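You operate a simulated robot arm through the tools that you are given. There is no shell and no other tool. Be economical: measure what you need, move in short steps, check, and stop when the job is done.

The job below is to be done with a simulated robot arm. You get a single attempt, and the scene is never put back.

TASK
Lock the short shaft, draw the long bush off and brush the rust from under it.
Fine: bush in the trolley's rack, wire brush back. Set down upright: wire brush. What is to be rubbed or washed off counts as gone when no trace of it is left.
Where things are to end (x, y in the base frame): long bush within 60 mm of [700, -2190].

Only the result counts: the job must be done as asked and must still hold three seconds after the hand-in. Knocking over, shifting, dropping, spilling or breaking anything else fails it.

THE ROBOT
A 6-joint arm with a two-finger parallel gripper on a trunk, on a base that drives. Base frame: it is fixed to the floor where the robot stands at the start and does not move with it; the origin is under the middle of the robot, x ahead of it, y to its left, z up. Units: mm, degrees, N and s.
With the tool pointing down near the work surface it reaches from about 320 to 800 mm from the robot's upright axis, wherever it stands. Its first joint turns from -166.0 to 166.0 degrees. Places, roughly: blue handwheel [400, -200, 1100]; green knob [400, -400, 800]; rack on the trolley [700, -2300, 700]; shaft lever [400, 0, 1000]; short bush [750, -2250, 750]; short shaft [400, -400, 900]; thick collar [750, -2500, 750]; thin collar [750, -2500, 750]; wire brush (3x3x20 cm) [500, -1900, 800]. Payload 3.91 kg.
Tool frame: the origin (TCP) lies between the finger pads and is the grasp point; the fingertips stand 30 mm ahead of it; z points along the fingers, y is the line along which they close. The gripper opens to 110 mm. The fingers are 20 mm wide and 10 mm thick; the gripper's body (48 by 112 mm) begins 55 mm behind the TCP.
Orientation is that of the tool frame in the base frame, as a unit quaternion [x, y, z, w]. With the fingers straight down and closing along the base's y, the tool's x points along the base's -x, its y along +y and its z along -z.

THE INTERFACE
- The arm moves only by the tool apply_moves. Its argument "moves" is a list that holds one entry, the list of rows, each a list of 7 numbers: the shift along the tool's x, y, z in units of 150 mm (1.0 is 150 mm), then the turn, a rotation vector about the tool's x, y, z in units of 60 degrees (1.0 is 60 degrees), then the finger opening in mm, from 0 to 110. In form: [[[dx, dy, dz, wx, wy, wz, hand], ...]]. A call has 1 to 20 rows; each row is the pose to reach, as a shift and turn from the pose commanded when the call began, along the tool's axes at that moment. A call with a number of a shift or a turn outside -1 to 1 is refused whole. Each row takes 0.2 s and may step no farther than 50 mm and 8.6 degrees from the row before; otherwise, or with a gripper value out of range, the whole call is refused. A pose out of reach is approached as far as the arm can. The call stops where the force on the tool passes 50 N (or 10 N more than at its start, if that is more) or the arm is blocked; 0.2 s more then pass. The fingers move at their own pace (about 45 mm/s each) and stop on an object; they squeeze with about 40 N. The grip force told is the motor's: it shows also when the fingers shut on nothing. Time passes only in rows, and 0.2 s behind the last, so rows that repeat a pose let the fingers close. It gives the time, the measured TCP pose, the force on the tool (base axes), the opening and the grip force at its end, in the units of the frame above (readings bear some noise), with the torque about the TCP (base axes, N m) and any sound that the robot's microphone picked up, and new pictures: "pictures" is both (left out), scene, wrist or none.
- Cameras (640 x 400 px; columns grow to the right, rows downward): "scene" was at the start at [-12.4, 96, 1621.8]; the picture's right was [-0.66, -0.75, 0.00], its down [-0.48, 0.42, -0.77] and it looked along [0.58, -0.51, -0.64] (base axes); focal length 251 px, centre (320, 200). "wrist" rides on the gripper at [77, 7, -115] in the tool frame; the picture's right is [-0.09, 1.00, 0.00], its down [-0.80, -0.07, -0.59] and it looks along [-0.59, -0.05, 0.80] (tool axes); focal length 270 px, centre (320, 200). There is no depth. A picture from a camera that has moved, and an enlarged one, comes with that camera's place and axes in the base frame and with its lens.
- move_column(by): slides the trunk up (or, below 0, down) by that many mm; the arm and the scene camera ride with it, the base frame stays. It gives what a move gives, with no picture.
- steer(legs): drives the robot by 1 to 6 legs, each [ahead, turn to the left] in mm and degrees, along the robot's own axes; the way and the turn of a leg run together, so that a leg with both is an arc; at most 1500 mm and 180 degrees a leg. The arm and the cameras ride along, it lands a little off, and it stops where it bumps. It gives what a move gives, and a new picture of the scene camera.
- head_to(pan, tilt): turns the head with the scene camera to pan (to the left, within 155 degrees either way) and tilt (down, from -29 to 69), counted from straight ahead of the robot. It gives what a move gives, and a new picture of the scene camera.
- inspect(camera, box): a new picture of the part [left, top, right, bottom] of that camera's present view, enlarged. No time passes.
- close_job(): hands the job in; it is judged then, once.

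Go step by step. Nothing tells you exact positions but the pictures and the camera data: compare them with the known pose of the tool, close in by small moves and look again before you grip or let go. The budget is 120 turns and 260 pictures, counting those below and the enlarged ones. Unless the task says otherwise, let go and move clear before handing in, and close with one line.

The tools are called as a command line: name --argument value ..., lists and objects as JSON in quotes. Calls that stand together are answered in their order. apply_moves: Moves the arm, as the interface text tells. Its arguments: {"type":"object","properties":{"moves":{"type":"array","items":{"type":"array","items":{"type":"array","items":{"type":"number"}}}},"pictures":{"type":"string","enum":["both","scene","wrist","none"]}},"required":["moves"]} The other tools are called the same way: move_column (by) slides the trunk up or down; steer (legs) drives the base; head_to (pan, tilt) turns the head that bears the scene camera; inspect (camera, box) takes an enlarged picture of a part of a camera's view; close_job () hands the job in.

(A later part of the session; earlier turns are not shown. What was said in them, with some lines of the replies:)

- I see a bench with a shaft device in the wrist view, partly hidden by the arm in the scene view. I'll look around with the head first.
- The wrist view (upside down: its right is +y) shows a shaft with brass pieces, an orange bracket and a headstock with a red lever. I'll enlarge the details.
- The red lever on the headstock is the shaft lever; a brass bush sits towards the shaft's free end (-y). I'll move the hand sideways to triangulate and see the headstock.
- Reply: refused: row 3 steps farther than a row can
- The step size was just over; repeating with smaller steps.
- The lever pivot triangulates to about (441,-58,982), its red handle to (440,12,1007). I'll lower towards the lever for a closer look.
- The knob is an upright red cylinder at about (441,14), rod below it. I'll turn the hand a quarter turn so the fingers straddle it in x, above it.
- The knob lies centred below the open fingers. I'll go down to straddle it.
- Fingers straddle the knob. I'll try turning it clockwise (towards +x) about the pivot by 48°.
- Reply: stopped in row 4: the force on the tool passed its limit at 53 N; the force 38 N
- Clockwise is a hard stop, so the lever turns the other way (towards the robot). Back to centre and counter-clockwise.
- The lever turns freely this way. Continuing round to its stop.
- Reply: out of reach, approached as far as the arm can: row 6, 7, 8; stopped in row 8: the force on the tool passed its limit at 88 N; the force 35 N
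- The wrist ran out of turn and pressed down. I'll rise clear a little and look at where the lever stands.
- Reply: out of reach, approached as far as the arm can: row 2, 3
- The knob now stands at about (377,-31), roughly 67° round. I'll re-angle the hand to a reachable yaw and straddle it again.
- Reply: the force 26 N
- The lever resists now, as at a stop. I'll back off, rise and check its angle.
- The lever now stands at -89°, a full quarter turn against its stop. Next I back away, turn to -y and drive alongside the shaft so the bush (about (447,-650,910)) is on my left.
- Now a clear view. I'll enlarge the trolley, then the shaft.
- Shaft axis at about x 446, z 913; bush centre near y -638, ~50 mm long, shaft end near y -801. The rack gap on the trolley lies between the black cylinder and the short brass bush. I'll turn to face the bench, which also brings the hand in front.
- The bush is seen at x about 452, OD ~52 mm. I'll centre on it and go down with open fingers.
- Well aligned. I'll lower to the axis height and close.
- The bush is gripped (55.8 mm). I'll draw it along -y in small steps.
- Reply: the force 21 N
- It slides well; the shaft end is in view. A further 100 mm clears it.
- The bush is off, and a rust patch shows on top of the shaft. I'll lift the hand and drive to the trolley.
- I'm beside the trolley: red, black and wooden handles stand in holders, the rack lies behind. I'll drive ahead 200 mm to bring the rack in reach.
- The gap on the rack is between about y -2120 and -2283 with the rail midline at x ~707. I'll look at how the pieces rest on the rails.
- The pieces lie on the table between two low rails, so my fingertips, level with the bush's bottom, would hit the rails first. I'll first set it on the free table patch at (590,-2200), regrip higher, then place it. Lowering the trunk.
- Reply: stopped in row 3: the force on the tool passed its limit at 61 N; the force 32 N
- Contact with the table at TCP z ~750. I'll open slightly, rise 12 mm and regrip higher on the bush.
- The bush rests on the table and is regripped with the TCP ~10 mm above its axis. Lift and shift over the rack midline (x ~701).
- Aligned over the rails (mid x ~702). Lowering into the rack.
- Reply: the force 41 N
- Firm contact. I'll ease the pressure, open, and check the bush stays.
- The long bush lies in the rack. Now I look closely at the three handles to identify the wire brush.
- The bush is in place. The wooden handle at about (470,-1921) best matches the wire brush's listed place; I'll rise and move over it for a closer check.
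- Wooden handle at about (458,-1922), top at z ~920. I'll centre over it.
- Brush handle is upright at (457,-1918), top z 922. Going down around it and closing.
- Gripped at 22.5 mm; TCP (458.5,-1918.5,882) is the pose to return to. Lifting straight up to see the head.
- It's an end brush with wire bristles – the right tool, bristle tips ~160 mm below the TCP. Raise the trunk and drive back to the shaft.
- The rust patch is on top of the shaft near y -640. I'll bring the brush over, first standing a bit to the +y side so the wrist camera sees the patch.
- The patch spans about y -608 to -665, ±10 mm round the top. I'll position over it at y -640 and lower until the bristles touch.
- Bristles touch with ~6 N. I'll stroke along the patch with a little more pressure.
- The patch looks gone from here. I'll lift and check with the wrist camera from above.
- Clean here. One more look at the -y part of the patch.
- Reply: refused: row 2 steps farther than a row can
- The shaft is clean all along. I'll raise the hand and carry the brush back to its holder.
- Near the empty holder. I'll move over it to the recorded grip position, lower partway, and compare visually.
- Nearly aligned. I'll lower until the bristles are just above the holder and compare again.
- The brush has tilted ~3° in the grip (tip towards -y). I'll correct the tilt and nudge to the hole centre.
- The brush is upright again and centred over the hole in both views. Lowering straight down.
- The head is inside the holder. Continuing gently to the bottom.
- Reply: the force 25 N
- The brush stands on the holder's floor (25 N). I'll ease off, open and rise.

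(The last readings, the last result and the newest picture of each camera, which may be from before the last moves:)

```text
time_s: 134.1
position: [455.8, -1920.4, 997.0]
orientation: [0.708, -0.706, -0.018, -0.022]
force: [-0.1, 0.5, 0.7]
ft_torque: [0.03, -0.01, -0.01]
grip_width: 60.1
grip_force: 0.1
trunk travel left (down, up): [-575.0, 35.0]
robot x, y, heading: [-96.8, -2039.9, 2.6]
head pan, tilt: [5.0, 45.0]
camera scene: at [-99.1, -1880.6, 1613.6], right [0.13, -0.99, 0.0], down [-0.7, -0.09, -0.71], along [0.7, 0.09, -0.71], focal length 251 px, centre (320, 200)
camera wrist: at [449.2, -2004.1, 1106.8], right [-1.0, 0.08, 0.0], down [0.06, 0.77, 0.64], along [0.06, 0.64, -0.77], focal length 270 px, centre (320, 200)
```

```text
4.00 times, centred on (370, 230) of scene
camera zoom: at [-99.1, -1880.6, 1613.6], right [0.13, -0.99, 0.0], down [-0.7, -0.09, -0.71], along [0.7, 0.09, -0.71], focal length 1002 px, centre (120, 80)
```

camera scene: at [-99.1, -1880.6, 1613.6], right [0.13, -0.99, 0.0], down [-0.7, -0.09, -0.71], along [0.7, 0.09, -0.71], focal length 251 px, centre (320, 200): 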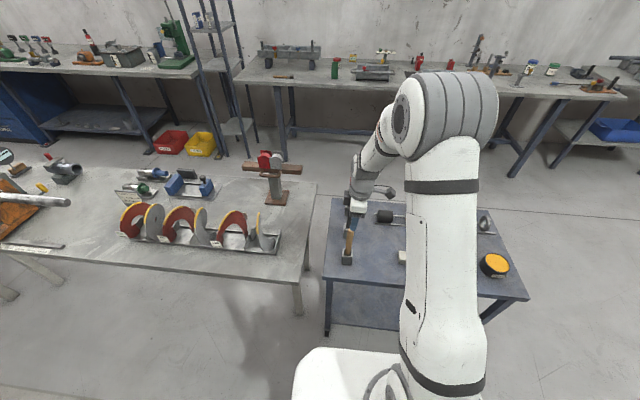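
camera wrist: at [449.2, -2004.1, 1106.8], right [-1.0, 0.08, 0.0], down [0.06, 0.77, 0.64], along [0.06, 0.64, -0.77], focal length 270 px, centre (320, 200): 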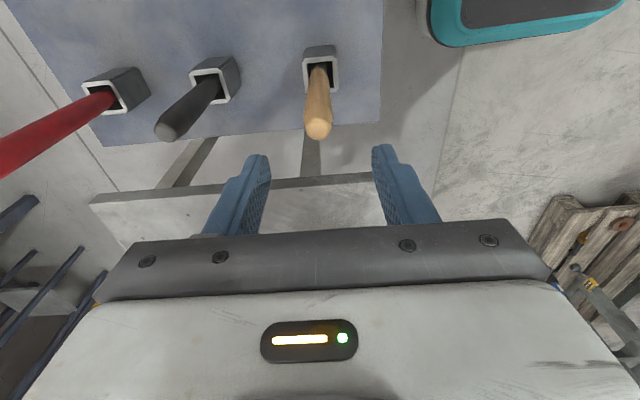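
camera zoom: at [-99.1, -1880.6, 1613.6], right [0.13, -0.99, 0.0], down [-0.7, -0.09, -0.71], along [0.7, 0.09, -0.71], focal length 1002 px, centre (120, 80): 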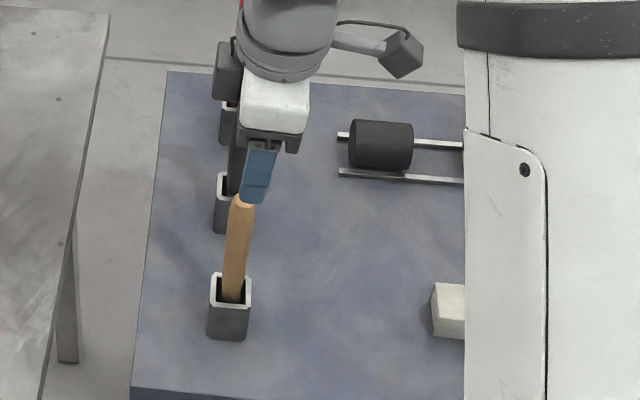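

The brush stands in its holder. I'll rise, back off, and check bush and lever once more.

apply_moves --moves '[[[0, 0, -0.3, 0, 0, 0, 60], [0, 0, -0.6, 0, 0, 0, 60]]]' --pictures "none"

steer --legs '[[-350, 0]]'

inspect --camera "scene" --box '[320, 160, 480, 260]'

head_to --pan 50 --tilt 20

inspect --camera "scene" --box '[180, 160, 360, 270]'

```text
time_s: 134.7
position: [457.0, -1925.6, 1086.4]
orientation: [0.709, -0.704, -0.018, -0.023]
force: [0.0, 0.6, 0.1]
ft_torque: [0.0, -0.06, 0.01]
grip_width: 60.0
grip_force: 0.0
trunk travel left (down, up): [-575.0, 35.0]
robot x, y, heading: [-97.6, -2036.6, 2.6]
head pan, tilt: [5.0, 45.0]
```

```text
time_s: 136.9
position: [106.0, -1940.5, 1087.8]
orientation: [0.708, -0.705, -0.017, -0.024]
force: [-0.5, 0.5, -0.6]
ft_torque: [-0.01, -0.02, 0.02]
grip_width: 59.8
grip_force: 0.0
trunk travel left (down, up): [-575.0, 35.0]
robot x, y, heading: [-448.5, -2053.1, 2.4]
head pan, tilt: [5.0, 45.0]
camera scene: at [-449.8, -1896.0, 1613.7], right [0.13, -0.99, 0.0], down [-0.7, -0.09, -0.71], along [0.7, 0.09, -0.71], focal length 251 px, centre (320, 200)
```

scene: 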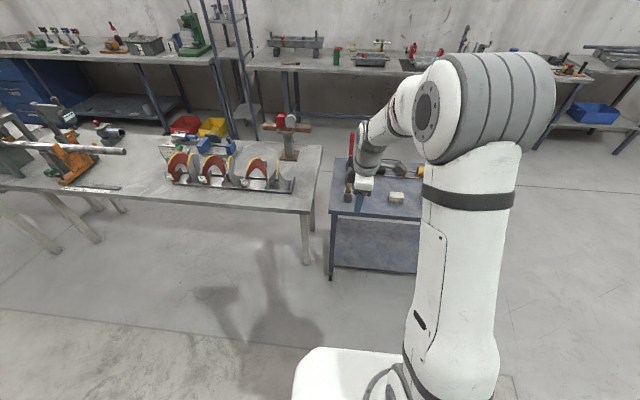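

```text
4.00 times, centred on (400, 210) of scene
camera zoom: at [-449.8, -1896.0, 1613.7], right [0.13, -0.99, 0.0], down [-0.7, -0.09, -0.71], along [0.7, 0.09, -0.71], focal length 1002 px, centre (0, 160)
```

zoom: 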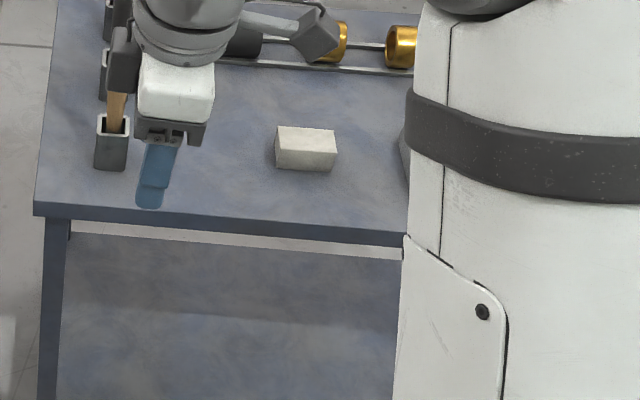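

```text
time_s: 138.0
position: [106.3, -1940.1, 1085.3]
orientation: [0.709, -0.705, -0.018, -0.023]
force: [0.5, -0.1, -0.2]
ft_torque: [-0.04, 0.0, -0.02]
grip_width: 60.2
grip_force: 0.0
trunk travel left (down, up): [-575.0, 35.0]
robot x, y, heading: [-443.9, -2052.9, 2.0]
head pan, tilt: [50.0, 20.0]
camera scene: at [-472.8, -1832.7, 1652.3], right [0.79, -0.61, 0.0], down [-0.21, -0.27, -0.94], along [0.57, 0.75, -0.34], focal length 251 px, centre (320, 200)
```

scene: 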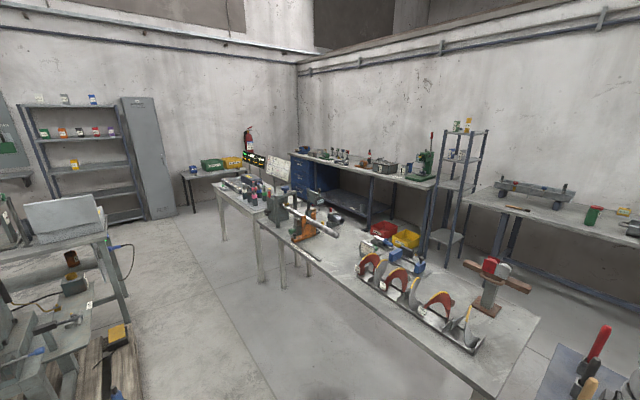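

```text
3.56 times, centred on (270, 215) of scene
camera zoom: at [-472.8, -1832.7, 1652.3], right [0.79, -0.61, 0.0], down [-0.21, -0.27, -0.94], along [0.57, 0.75, -0.34], focal length 891 px, centre (498, 147)
```

zoom: 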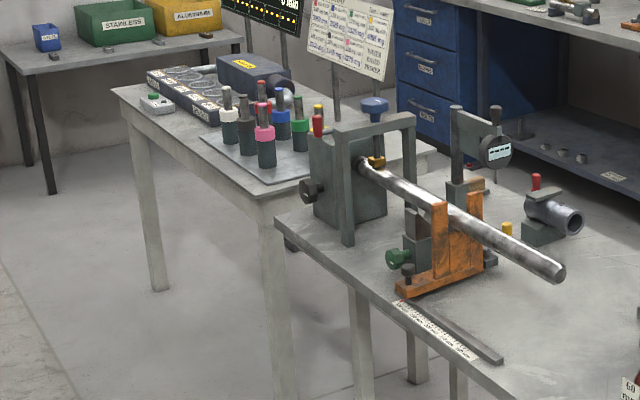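

inspect --camera "scene" --box '[255, 175, 315, 220]'

```text
8.89 times, centred on (285, 198) of scene
camera zoom: at [-472.8, -1832.7, 1652.3], right [0.79, -0.61, 0.0], down [-0.21, -0.27, -0.94], along [0.57, 0.75, -0.34], focal length 2227 px, centre (631, 222)
```

zoom: 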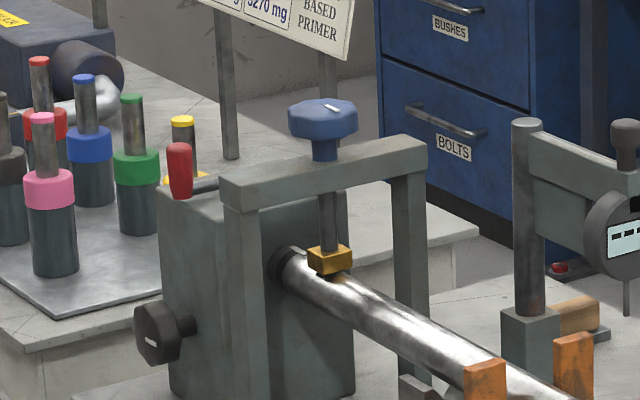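

Final check: the lever stands at its turned stop, the shaft is bare and clean, the long bush lies in the rack, the brush stands in its holder, and the hand is clear. I'm handing in.

close_job

```text
The job is handed in.
```

The job is handed in. I turned the shaft lever a quarter turn to its stop to lock the shaft. The long bush is off and in the trolley's rack at about (702, -2198). The rust on the top and sides of the shaft is brushed off, and the wire brush stands upright in its holder again. Two things I did not check: the underside of the shaft, which no camera could see, and whether the lever really holds the shaft fast.
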